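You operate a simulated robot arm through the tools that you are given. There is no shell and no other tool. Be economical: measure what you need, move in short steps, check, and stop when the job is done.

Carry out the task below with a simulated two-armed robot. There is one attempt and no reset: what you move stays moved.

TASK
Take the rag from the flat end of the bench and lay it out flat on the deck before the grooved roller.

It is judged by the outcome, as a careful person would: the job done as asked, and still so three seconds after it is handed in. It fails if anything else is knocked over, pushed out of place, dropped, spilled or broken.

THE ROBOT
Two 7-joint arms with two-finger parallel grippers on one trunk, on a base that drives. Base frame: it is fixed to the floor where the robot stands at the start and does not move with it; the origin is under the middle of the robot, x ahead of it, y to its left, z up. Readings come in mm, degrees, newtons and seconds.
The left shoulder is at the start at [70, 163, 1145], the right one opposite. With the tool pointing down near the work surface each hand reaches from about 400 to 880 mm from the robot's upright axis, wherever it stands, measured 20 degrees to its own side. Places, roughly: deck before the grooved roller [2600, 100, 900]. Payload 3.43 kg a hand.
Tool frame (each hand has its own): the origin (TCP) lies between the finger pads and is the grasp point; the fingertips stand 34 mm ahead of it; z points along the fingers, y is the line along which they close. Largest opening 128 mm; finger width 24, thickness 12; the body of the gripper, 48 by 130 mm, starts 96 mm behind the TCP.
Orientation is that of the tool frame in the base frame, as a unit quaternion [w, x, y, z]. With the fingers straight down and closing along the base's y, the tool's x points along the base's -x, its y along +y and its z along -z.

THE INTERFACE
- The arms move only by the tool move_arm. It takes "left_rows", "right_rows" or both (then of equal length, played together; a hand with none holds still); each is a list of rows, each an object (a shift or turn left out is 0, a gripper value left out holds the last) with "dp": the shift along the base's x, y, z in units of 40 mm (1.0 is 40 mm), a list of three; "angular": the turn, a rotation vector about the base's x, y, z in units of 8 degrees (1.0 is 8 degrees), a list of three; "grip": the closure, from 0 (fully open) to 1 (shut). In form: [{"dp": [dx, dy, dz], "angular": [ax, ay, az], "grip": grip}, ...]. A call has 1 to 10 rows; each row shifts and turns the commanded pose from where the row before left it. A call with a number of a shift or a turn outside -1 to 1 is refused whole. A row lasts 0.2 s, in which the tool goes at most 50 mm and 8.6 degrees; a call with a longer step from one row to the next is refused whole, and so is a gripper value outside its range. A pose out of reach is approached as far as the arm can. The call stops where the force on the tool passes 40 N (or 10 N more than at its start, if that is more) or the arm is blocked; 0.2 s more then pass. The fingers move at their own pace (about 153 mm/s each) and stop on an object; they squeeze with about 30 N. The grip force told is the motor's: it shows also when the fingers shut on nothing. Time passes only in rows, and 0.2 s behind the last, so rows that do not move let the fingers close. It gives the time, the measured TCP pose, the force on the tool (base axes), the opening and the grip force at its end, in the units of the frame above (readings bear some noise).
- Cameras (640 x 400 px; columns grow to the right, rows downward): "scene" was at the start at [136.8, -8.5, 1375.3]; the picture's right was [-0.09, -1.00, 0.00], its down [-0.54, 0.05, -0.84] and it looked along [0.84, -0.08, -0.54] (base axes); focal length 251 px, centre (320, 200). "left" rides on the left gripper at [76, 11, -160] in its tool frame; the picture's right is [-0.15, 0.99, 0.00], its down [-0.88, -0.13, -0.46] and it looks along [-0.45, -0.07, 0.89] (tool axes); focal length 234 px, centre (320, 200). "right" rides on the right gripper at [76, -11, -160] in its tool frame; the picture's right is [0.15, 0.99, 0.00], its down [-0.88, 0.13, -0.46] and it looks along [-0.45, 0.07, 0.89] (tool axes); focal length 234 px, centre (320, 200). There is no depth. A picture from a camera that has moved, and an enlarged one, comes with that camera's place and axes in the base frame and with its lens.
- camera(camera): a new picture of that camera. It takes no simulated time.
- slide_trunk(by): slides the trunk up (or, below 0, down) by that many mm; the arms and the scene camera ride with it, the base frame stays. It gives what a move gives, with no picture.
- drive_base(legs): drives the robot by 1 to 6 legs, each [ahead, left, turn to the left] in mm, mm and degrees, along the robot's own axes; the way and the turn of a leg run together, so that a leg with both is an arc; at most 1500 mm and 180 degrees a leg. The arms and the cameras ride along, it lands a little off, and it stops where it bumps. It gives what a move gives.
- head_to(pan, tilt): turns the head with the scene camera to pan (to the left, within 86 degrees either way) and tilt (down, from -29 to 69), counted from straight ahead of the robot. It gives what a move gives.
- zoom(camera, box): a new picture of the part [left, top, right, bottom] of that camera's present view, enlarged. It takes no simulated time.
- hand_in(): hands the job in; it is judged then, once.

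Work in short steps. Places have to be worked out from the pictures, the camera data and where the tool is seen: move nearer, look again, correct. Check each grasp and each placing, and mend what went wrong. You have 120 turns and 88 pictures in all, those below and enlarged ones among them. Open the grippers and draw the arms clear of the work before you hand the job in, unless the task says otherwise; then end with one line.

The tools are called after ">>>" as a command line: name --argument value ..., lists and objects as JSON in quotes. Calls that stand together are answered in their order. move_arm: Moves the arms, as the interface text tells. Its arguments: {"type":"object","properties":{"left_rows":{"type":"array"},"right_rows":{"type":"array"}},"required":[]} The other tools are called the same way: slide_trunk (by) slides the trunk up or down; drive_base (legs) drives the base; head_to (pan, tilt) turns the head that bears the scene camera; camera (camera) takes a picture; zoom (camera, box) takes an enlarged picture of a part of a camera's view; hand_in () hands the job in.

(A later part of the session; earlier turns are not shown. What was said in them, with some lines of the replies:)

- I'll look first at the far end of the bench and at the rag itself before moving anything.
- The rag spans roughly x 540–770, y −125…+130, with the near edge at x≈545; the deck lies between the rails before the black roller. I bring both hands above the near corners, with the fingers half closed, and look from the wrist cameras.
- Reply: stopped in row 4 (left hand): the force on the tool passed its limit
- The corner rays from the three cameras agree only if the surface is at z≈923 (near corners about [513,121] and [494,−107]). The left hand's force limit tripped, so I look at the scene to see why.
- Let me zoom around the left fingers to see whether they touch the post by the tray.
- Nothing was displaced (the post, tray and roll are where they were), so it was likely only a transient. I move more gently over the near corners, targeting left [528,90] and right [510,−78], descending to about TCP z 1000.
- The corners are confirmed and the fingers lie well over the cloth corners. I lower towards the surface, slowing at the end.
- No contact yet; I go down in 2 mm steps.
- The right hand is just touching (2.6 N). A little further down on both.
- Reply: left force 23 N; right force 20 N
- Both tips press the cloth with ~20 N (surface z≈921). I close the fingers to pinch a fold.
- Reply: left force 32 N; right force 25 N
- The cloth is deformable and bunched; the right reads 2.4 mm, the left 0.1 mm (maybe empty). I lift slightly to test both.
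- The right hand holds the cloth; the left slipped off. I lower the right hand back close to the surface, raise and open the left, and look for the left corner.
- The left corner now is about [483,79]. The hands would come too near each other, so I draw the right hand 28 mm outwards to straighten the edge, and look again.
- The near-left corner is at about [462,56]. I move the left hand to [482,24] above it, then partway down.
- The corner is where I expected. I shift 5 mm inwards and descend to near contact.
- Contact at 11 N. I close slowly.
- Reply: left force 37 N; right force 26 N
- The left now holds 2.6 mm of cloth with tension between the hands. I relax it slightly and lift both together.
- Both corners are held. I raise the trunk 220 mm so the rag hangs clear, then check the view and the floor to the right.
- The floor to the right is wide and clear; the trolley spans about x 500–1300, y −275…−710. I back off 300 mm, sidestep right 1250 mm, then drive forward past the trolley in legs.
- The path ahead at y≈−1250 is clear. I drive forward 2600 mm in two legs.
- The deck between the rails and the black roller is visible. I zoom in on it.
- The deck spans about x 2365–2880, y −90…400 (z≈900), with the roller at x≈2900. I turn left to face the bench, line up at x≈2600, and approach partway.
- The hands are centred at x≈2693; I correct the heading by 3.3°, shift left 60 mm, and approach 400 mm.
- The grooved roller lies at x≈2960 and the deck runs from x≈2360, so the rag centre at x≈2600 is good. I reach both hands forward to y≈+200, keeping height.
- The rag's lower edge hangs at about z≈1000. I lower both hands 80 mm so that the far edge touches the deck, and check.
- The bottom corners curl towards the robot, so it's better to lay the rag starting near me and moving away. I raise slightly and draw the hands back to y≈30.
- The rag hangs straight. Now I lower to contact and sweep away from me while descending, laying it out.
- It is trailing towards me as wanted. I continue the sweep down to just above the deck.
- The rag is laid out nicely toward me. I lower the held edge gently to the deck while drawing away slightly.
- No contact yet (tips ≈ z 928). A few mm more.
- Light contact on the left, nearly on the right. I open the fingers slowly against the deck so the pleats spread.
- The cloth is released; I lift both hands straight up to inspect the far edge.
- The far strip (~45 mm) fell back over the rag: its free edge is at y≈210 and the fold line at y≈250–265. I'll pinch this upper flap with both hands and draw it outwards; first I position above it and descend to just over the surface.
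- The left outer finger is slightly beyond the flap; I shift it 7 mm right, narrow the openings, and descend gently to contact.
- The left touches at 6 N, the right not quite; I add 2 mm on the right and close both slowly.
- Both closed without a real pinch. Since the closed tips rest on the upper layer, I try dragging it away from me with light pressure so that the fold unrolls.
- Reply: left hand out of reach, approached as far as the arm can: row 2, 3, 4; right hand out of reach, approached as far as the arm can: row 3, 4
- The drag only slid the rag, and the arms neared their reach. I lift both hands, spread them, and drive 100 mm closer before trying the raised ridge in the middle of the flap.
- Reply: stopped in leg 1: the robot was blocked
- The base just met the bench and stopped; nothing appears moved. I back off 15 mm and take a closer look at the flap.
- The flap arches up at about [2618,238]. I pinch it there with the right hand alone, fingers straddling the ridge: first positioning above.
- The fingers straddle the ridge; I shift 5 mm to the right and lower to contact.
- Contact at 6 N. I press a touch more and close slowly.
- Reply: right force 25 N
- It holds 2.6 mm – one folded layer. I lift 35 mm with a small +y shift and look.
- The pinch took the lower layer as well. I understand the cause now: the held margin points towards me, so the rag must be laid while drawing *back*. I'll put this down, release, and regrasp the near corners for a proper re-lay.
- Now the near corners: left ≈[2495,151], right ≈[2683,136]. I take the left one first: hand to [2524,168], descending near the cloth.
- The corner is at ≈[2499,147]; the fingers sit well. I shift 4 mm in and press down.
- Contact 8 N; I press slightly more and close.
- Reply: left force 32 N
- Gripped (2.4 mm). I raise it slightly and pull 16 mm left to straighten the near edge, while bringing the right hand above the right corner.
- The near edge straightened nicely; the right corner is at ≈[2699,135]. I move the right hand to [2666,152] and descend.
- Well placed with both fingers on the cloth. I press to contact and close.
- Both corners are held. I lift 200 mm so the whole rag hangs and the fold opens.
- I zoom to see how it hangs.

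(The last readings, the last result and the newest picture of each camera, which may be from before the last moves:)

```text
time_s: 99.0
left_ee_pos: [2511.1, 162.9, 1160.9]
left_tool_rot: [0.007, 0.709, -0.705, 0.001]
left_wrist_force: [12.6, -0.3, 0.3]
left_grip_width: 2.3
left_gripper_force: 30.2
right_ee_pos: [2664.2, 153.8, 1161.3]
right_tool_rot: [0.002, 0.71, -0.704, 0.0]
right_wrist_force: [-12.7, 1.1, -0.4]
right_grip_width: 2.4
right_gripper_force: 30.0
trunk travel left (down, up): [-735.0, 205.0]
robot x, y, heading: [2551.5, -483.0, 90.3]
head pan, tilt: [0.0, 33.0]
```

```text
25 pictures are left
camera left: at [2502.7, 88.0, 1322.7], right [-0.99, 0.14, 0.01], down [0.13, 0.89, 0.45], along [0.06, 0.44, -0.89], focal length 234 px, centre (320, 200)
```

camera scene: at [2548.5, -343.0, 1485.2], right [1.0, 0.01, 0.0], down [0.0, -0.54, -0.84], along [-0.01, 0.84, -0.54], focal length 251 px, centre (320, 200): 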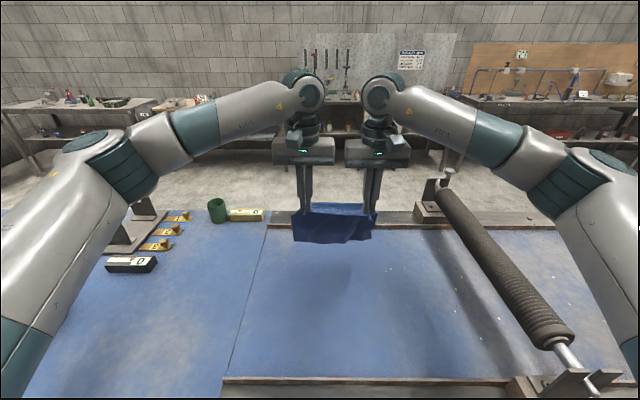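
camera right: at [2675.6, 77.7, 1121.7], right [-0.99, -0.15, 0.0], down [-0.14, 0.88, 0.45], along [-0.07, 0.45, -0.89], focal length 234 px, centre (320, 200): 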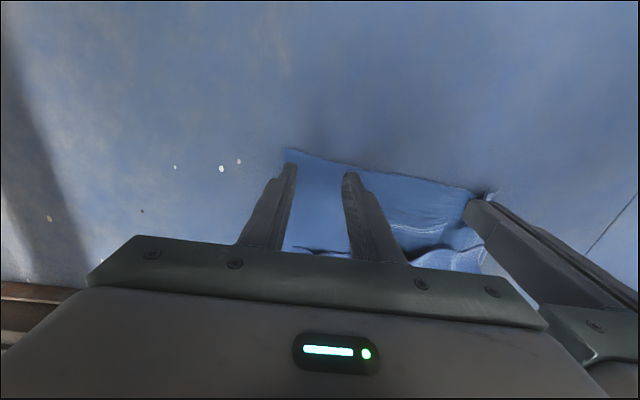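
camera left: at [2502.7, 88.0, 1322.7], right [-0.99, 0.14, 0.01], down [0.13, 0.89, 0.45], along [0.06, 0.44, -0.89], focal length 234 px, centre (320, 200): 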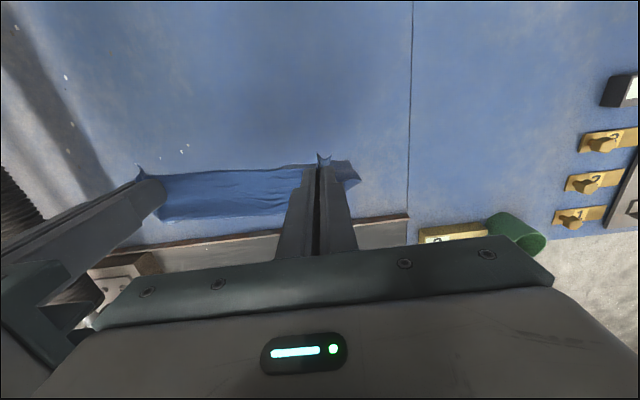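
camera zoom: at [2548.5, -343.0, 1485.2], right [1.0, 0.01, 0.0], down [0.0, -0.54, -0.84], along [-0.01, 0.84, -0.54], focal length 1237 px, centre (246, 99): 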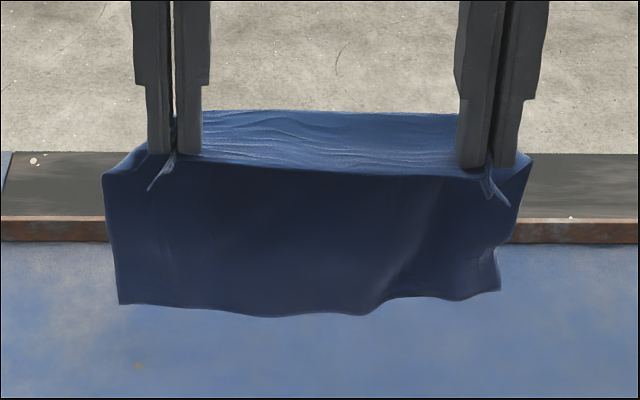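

The rag hangs fully open: a ~45 mm margin, then the sheet hangs on the far side – right for laying while drawing back. I lower 70 mm to bring the far edge to the deck.

>>> move_arm --left_rows '[{"dp": [0, 0.1, -0.5]}, {"dp": [0, 0.1, -0.5]}, {"dp": [0, 0, -0.5]}, {"dp": [0, 0, -0.25]}, {}]' --right_rows '[{"dp": [0, 0.15, -0.5]}, {"dp": [0, 0.15, -0.5]}, {"dp": [0, 0.05, -0.5]}, {"dp": [0, 0, -0.25]}, {}]'

>>> zoom --camera "scene" --box '[270, 190, 400, 271]'

```text
time_s: 100.2
left_ee_pos: [2512.4, 170.9, 1092.1]
left_tool_rot: [0.007, 0.71, -0.705, 0.001]
left_wrist_force: [11.4, -0.2, 0.0]
left_grip_width: 2.5
left_gripper_force: 30.0
right_ee_pos: [2664.7, 167.1, 1092.2]
right_tool_rot: [0.001, 0.71, -0.704, 0.0]
right_wrist_force: [-12.1, 1.0, -0.8]
right_grip_width: 2.3
right_gripper_force: 30.1
trunk travel left (down, up): [-735.0, 205.0]
robot x, y, heading: [2552.8, -484.6, 90.1]
head pan, tilt: [0.0, 33.0]
```

```text
4.92 times, centred on (335, 230) of scene
camera zoom: at [2548.6, -343.2, 1485.2], right [1.0, 0.01, 0.0], down [0.0, -0.54, -0.84], along [-0.01, 0.84, -0.54], focal length 1237 px, centre (246, 50)
```

zoom: 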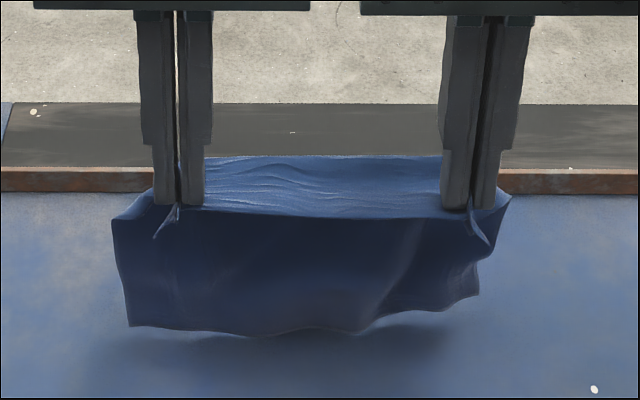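

The edge is just above the deck. I start drawing back while descending so that the sheet trails away from me.

>>> move_arm --left_rows '[{"dp": [0, -0.25, -0.35]}, {"dp": [0, -0.5, -0.25]}, {"dp": [0, -0.5, -0.25]}, {"dp": [0, -0.5, -0.3]}, {"dp": [0, -0.45, -0.35]}, {}]' --right_rows '[{"dp": [0, -0.25, -0.35]}, {"dp": [0, -0.5, -0.25]}, {"dp": [0, -0.5, -0.25]}, {"dp": [0, -0.5, -0.3]}, {"dp": [0, -0.45, -0.35]}, {}]'

>>> zoom --camera "scene" --box '[260, 200, 420, 300]'

>>> camera --camera "left"

```text
time_s: 101.7
left_ee_pos: [2512.7, 82.5, 1030.5]
left_tool_rot: [0.006, 0.71, -0.704, 0.001]
left_wrist_force: [15.6, -1.5, -0.1]
left_grip_width: 2.3
left_gripper_force: 29.9
right_ee_pos: [2665.4, 79.5, 1031.8]
right_tool_rot: [0.001, 0.709, -0.705, 0.0]
right_wrist_force: [-16.0, 0.4, -0.4]
right_grip_width: 2.4
right_gripper_force: 30.1
trunk travel left (down, up): [-735.0, 205.0]
robot x, y, heading: [2552.9, -482.2, 90.5]
head pan, tilt: [0.0, 33.0]
```

```text
4.00 times, centred on (340, 250) of scene
camera zoom: at [2548.5, -342.6, 1485.1], right [1.0, 0.01, 0.0], down [0.0, -0.55, -0.84], along [-0.01, 0.84, -0.55], focal length 1005 px, centre (240, 0)
```

zoom: 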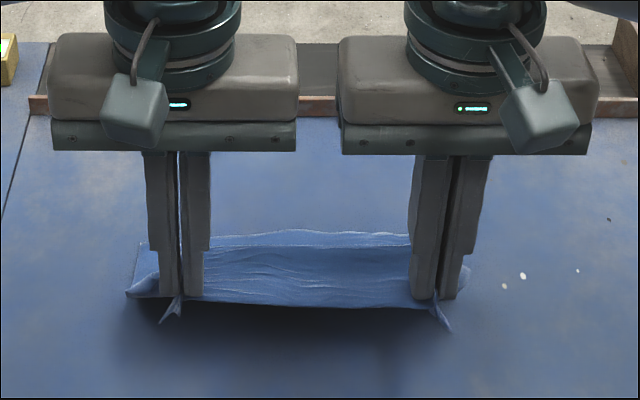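

```text
22 pictures are left
camera left: at [2502.8, 7.4, 1191.9], right [-0.99, 0.14, 0.01], down [0.13, 0.89, 0.45], along [0.06, 0.44, -0.9], focal length 234 px, centre (320, 200)
```

left: 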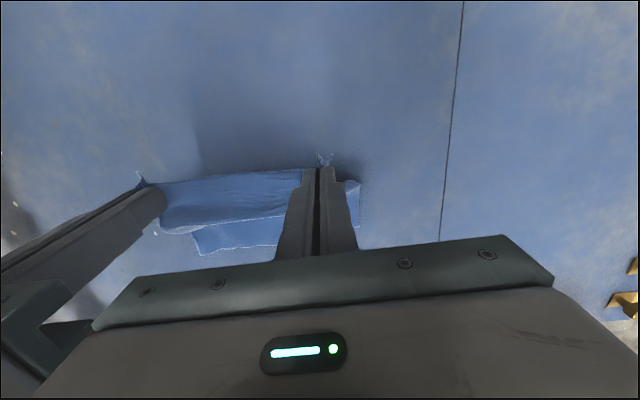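

It trails away properly. I continue down and back to just above the deck, with a final small drag.

>>> move_arm --left_rows '[{"dp": [0, -0.4, -0.35]}, {"dp": [0, -0.4, -0.38]}, {"dp": [0, -0.35, -0.4]}, {"dp": [0, -0.3, -0.35]}, {"dp": [0, -0.25, -0.2]}, {"dp": [0, -0.2, 0]}, {}]' --right_rows '[{"dp": [0, -0.4, -0.35]}, {"dp": [0, -0.4, -0.38]}, {"dp": [0, -0.35, -0.4]}, {"dp": [0, -0.3, -0.35]}, {"dp": [0, -0.25, -0.2]}, {"dp": [0, -0.2, 0]}, {}]'

>>> camera --camera "left"

>>> zoom --camera "scene" --box '[250, 200, 430, 312]'

```text
time_s: 103.2
left_ee_pos: [2513.1, 7.1, 963.3]
left_tool_rot: [0.006, 0.71, -0.704, 0.001]
left_wrist_force: [13.9, -0.3, -0.1]
left_grip_width: 2.2
left_gripper_force: 30.0
right_ee_pos: [2666.9, 4.4, 967.6]
right_tool_rot: [0.001, 0.71, -0.705, 0.0]
right_wrist_force: [-14.6, 0.9, -0.2]
right_grip_width: 2.5
right_gripper_force: 30.5
trunk travel left (down, up): [-735.0, 205.0]
robot x, y, heading: [2555.8, -484.5, 90.5]
head pan, tilt: [0.0, 33.0]
```

```text
21 pictures are left
camera left: at [2503.7, -68.7, 1124.9], right [-0.99, 0.14, 0.01], down [0.13, 0.89, 0.45], along [0.06, 0.44, -0.9], focal length 234 px, centre (320, 200)
```

left: 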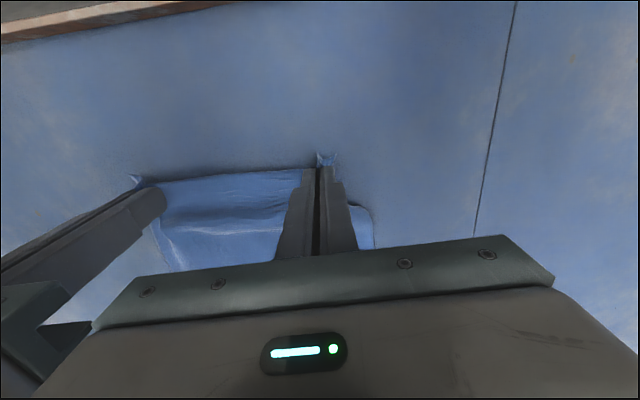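

```text
3.56 times, centred on (340, 256) of scene
camera zoom: at [2548.5, -342.7, 1485.1], right [1.0, 0.01, 0.0], down [0.0, -0.55, -0.84], along [-0.01, 0.84, -0.55], focal length 893 px, centre (249, 1)
```

zoom: 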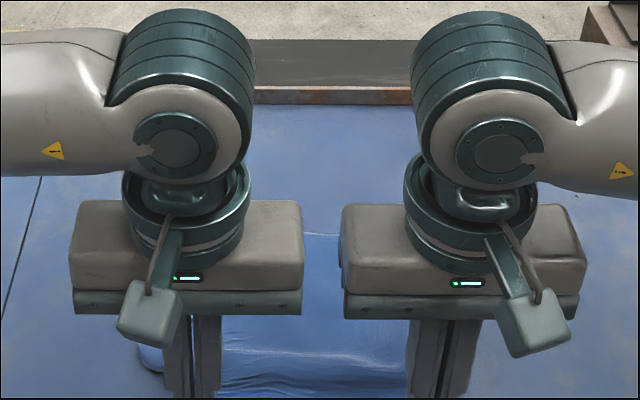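

The far edge lies at y≈165. I lower the near edge onto the deck and open slowly, spreading the pleats.

>>> move_arm --left_rows '[{"dp": [0, -0.1, -0.08]}, {"dp": [0, -0.05, -0.06]}, {}, {"grip": 0.94}, {"grip": 0.87}, {"grip": 0.8}, {"grip": 0.73}, {"grip": 0.66}, {}]' --right_rows '[{"dp": [0, -0.1, -0.12]}, {"dp": [0, -0.05, -0.1]}, {}, {"grip": 0.94}, {"grip": 0.87}, {"grip": 0.8}, {"grip": 0.73}, {"grip": 0.66}, {}]'

>>> camera --camera "left"

```text
time_s: 105.2
left_ee_pos: [2513.3, 1.1, 957.9]
left_tool_rot: [0.007, 0.71, -0.704, 0.001]
left_wrist_force: [-0.5, -0.5, 0.1]
left_grip_width: 43.6
left_gripper_force: 0.1
right_ee_pos: [2664.5, -2.5, 956.6]
right_tool_rot: [0.0, 0.71, -0.705, 0.0]
right_wrist_force: [0.7, -0.2, -0.3]
right_grip_width: 43.2
right_gripper_force: 0.1
trunk travel left (down, up): [-735.0, 205.0]
robot x, y, heading: [2548.9, -479.8, 90.3]
head pan, tilt: [0.0, 33.0]
```

```text
19 pictures are left
camera left: at [2503.0, -74.1, 1119.4], right [-0.99, 0.14, 0.01], down [0.13, 0.89, 0.45], along [0.06, 0.44, -0.9], focal length 234 px, centre (320, 200)
```

left: 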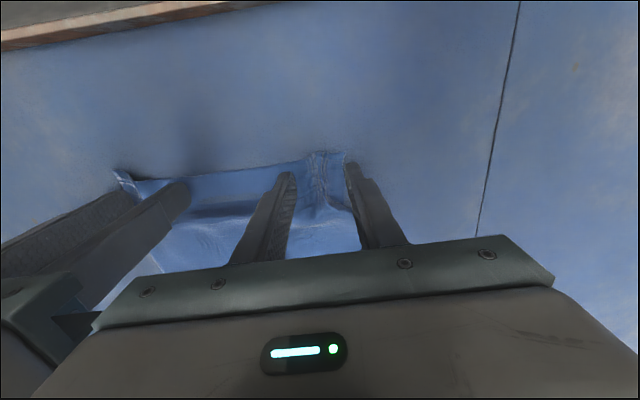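

Released; no rolled-over flap this time. I lift straight up and spread to inspect.

>>> move_arm --left_rows '[{"dp": [0, 0, 0.2]}, {"dp": [0, 0, 0.6]}, {"dp": [0, 0, 0.9]}, {"dp": [0, 0, 0.9]}, {"dp": [-0.6, 0, 0.9]}, {"dp": [-1.0, 0, 0]}, {"dp": [-1.0, 0, 0]}, {}]' --right_rows '[{"dp": [0, 0, 0.2]}, {"dp": [0, 0, 0.6]}, {"dp": [0, 0, 0.9]}, {"dp": [0, 0, 0.9]}, {"dp": [0.6, 0, 0.9]}, {"dp": [1.0, 0, 0]}, {"dp": [1.0, 0, 0]}, {}]'

>>> zoom --camera "scene" --box '[250, 230, 430, 342]'

>>> camera --camera "left"

```text
time_s: 107.0
left_ee_pos: [2408.7, -0.4, 1097.3]
left_tool_rot: [0.008, 0.709, -0.705, 0.001]
left_wrist_force: [0.3, 0.2, -0.3]
left_grip_width: 43.4
left_gripper_force: 0.1
right_ee_pos: [2769.5, 2.0, 1098.2]
right_tool_rot: [0.0, 0.709, -0.705, 0.0]
right_wrist_force: [0.2, 0.9, -0.5]
right_grip_width: 43.6
right_gripper_force: 0.0
trunk travel left (down, up): [-735.0, 205.0]
robot x, y, heading: [2551.2, -482.9, 90.4]
head pan, tilt: [0.0, 33.0]
```

```text
3.56 times, centred on (340, 286) of scene
camera zoom: at [2548.8, -342.5, 1485.1], right [1.0, 0.01, 0.0], down [0.0, -0.55, -0.84], along [-0.01, 0.84, -0.55], focal length 893 px, centre (249, -106)
```

zoom: 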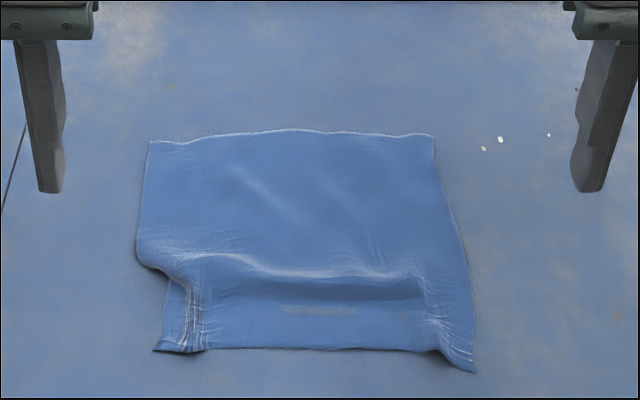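

```text
17 pictures are left
camera left: at [2398.5, -75.4, 1258.0], right [-0.99, 0.14, 0.01], down [0.13, 0.89, 0.45], along [0.06, 0.44, -0.9], focal length 234 px, centre (320, 200)
```

left: 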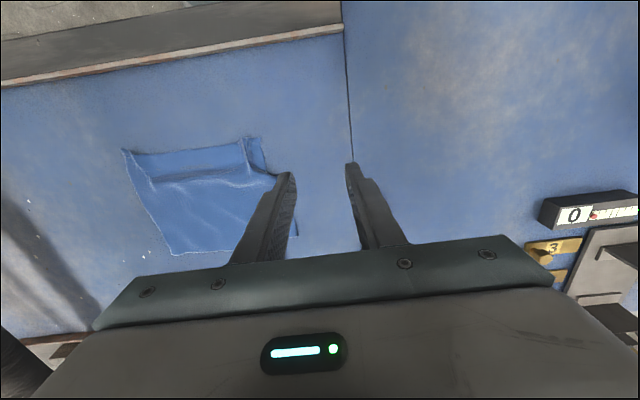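

Nearly flat: only a pleat remains at the near-left corner and a gentle ridge 50 mm in from the near edge. With closed fingertips I'll press lightly at the near corners and pull them outwards; first I go above them.

>>> move_arm --left_rows '[{"dp": [0.7, 0, 0], "grip": 1.0}, {"dp": [0.7, 0, 0]}, {"dp": [0.65, -0.05, -0.3]}, {"dp": [0, 0, -0.8]}, {"dp": [0, 0, -0.8]}, {"dp": [0, 0, -0.8]}, {"dp": [0, 0, -0.3]}, {}]' --right_rows '[{"dp": [-0.9, -0.1, 0], "grip": 1.0}, {"dp": [-0.9, -0.1, 0]}, {"dp": [-0.92, -0.05, -0.3]}, {"dp": [0, 0, -0.8]}, {"dp": [0, 0, -0.8]}, {"dp": [0, 0, -0.8]}, {"dp": [0, 0, -0.3]}, {}]'

>>> camera --camera "left"

```text
time_s: 108.8
left_ee_pos: [2492.4, 1.7, 976.2]
left_tool_rot: [0.006, 0.71, -0.704, 0.0]
left_wrist_force: [-0.5, -0.7, -0.4]
left_grip_width: 0.0
left_gripper_force: 29.8
right_ee_pos: [2658.1, -10.4, 977.7]
right_tool_rot: [-0.001, 0.709, -0.705, 0.0]
right_wrist_force: [0.6, 1.0, -0.2]
right_grip_width: 0.0
right_gripper_force: 29.4
trunk travel left (down, up): [-735.0, 205.0]
robot x, y, heading: [2550.3, -480.6, 90.4]
head pan, tilt: [0.0, 33.0]
```

```text
16 pictures are left
camera left: at [2482.9, -73.2, 1138.5], right [-0.99, 0.14, 0.01], down [0.13, 0.89, 0.45], along [0.06, 0.44, -0.9], focal length 234 px, centre (320, 200)
```

left: 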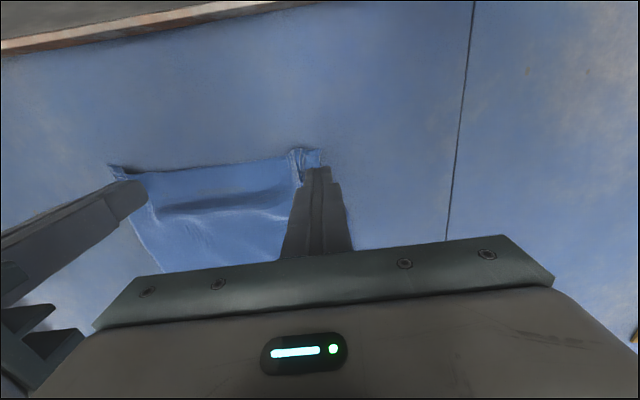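

The tip is right at the left edge; I shift it 4 mm in and press both down lightly.

>>> move_arm --left_rows '[{"dp": [0.12, -0.05, -0.2]}, {"dp": [0, 0, -0.2]}, {"dp": [0, 0, -0.08]}, {"dp": [0, 0, -0.05]}, {}]' --right_rows '[{"dp": [0, 0, -0.2]}, {"dp": [0, 0, -0.2]}, {"dp": [0, 0, -0.1]}, {"dp": [0, 0, -0.05]}, {}]'

```text
time_s: 110.0
left_ee_pos: [2491.3, -1.5, 956.5]
left_tool_rot: [0.005, 0.71, -0.704, 0.003]
left_wrist_force: [0.9, 1.0, 2.7]
left_grip_width: 0.0
left_gripper_force: 30.0
right_ee_pos: [2655.1, -5.0, 963.1]
right_tool_rot: [-0.007, 0.71, -0.704, -0.004]
right_wrist_force: [0.3, 0.8, -0.4]
right_grip_width: 0.0
right_gripper_force: 29.8
trunk travel left (down, up): [-735.0, 205.0]
robot x, y, heading: [2552.4, -483.4, 90.3]
head pan, tilt: [0.0, 33.0]
```

The right still hangs a few mm high. I lower a little more on both, then drag the left tip outwards and both slightly towards me.

>>> move_arm --left_rows '[{"dp": [0, 0, -0.03]}, {}, {"dp": [-0.2, -0.05, 0]}, {"dp": [-0.25, -0.08, 0]}, {"dp": [-0.25, -0.1, 0]}, {}]' --right_rows '[{"dp": [0, 0, -0.08]}, {"dp": [0, 0, -0.06]}, {"dp": [0.03, -0.05, 0]}, {"dp": [0.05, -0.1, 0]}, {"dp": [0.05, -0.15, 0]}, {}]'

>>> camera --camera "left"

```text
time_s: 111.5
left_ee_pos: [2468.2, -5.5, 955.5]
left_tool_rot: [0.005, 0.71, -0.704, 0.002]
left_wrist_force: [7.3, 6.4, 35.1]
left_grip_width: 0.0
left_gripper_force: 30.2
right_ee_pos: [2665.2, -16.3, 956.2]
right_tool_rot: [-0.004, 0.709, -0.705, -0.004]
right_wrist_force: [-2.0, 0.3, 4.2]
right_grip_width: 0.2
right_gripper_force: 29.9
trunk travel left (down, up): [-735.0, 205.0]
robot x, y, heading: [2552.6, -481.5, 90.5]
head pan, tilt: [0.0, 33.0]
```

```text
15 pictures are left
camera left: at [2457.8, -82.3, 1116.7], right [-0.99, 0.14, 0.0], down [0.13, 0.89, 0.45], along [0.06, 0.44, -0.9], focal length 234 px, centre (320, 200)
```

left: 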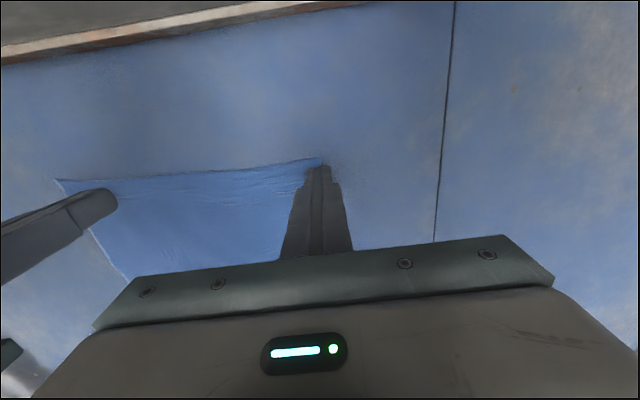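

Excellent – the near edge is now straight and the pleat is gone. I lift both hands straight up and away to check.

>>> move_arm --left_rows '[{"dp": [0, 0, 0.2]}, {"dp": [0, 0, 0.6]}, {"dp": [0, 0, 0.9]}, {"dp": [0, 0, 0.9]}, {"dp": [-0.6, 0, 0.9]}, {"dp": [-1.0, 0, 0]}, {}]' --right_rows '[{"dp": [0, 0, 0.2]}, {"dp": [0, 0, 0.6]}, {"dp": [0, 0, 0.9]}, {"dp": [0, 0, 0.9]}, {"dp": [0.6, 0, 0.9]}, {"dp": [1.0, 0, 0]}, {}]'

>>> zoom --camera "scene" --box '[250, 230, 430, 342]'

>>> camera --camera "left"

```text
time_s: 113.0
left_ee_pos: [2403.2, -13.8, 1094.4]
left_tool_rot: [0.007, 0.71, -0.705, 0.001]
left_wrist_force: [-1.3, 0.3, 0.8]
left_grip_width: 0.0
left_gripper_force: 29.8
right_ee_pos: [2731.0, -23.2, 1086.2]
right_tool_rot: [0.0, 0.71, -0.704, 0.0]
right_wrist_force: [0.9, 0.3, -0.2]
right_grip_width: 0.2
right_gripper_force: 30.2
trunk travel left (down, up): [-735.0, 205.0]
robot x, y, heading: [2556.3, -483.1, 90.7]
head pan, tilt: [0.0, 33.0]
```

```text
3.56 times, centred on (340, 286) of scene
camera zoom: at [2548.7, -342.4, 1485.1], right [1.0, 0.01, 0.0], down [0.0, -0.55, -0.84], along [-0.01, 0.84, -0.55], focal length 893 px, centre (249, -106)
```

zoom: 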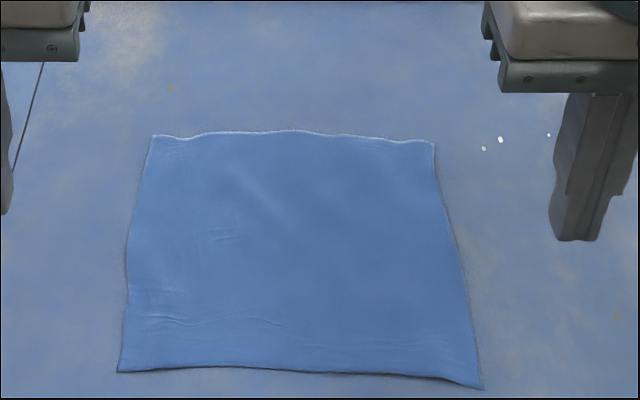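

```text
13 pictures are left
camera left: at [2393.9, -88.6, 1256.2], right [-0.99, 0.14, 0.01], down [0.13, 0.89, 0.45], along [0.06, 0.44, -0.9], focal length 234 px, centre (320, 200)
```

left: 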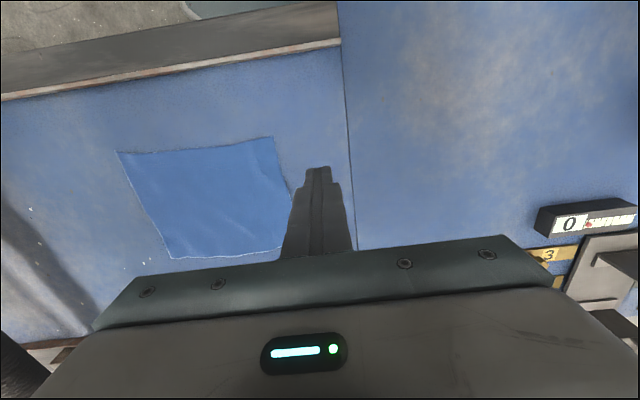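

The rag lies flat on the deck, centred at about [2580,65]. I open the grippers, raise the trunk, back the robot off and take a last look.

>>> move_arm --left_rows '[{"dp": [0, 0, 0.9], "grip": 0.3}, {"dp": [0, 0, 0.9], "grip": 0}, {}, {}]' --right_rows '[{"dp": [0, 0, 0.9], "grip": 0.3}, {"dp": [0, 0, 0.9], "grip": 0}, {}, {}]'

>>> slide_trunk --by 80

>>> drive_base --legs '[[-350, 0, 0]]'

>>> camera --camera "scene"

```text
time_s: 114.0
left_ee_pos: [2400.2, -15.9, 1165.8]
left_tool_rot: [0.006, 0.71, -0.704, 0.0]
left_wrist_force: [0.7, 0.8, -1.0]
left_grip_width: 128.0
left_gripper_force: 0.2
right_ee_pos: [2727.1, -24.1, 1159.9]
right_tool_rot: [0.0, 0.709, -0.705, 0.001]
right_wrist_force: [-0.2, -0.6, 0.4]
right_grip_width: 127.8
right_gripper_force: 0.1
trunk travel left (down, up): [-735.0, 205.0]
robot x, y, heading: [2547.6, -484.7, 90.8]
head pan, tilt: [0.0, 33.0]
```

```text
time_s: 115.2
left_ee_pos: [2400.7, -14.4, 1247.6]
left_tool_rot: [0.006, 0.71, -0.704, 0.001]
left_wrist_force: [0.3, -0.4, 1.6]
left_grip_width: 128.2
left_gripper_force: 0.2
right_ee_pos: [2729.4, -24.0, 1241.3]
right_tool_rot: [0.0, 0.71, -0.704, 0.0]
right_wrist_force: [0.5, 0.4, -0.4]
right_grip_width: 127.8
right_gripper_force: 0.1
trunk travel left (down, up): [-815.0, 125.0]
robot x, y, heading: [2550.1, -484.4, 90.5]
head pan, tilt: [0.0, 33.0]
```

```text
time_s: 117.5
left_ee_pos: [2403.5, -367.6, 1245.8]
left_tool_rot: [0.007, 0.711, -0.704, 0.001]
left_wrist_force: [0.1, -0.2, 0.2]
left_grip_width: 128.2
left_gripper_force: 0.3
right_ee_pos: [2730.7, -374.2, 1240.5]
right_tool_rot: [0.001, 0.71, -0.704, 0.001]
right_wrist_force: [-1.2, 0.5, -0.5]
right_grip_width: 127.9
right_gripper_force: 0.0
trunk travel left (down, up): [-815.0, 125.0]
robot x, y, heading: [2555.1, -828.3, 90.7]
head pan, tilt: [0.0, 33.0]
```

```text
12 pictures are left
camera scene: at [2551.1, -693.9, 1565.0], right [1.0, 0.01, 0.0], down [0.0, -0.55, -0.84], along [-0.01, 0.84, -0.55], focal length 251 px, centre (320, 200)
```

scene: 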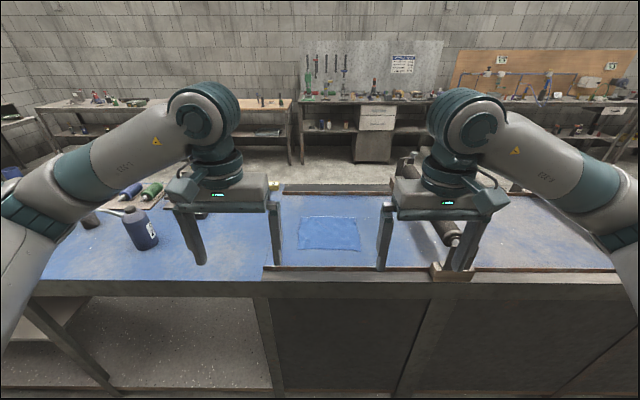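

The rag lies flat on the deck before the grooved roller, everything else stands in place, and both arms are clear with open grippers. I hand in.

>>> hand_in

```text
The job is handed in.
```

The rag is laid out flat on the deck before the grooved roller. As far as the pictures show, nothing else moved; the base did touch the bench lightly once on the approach.
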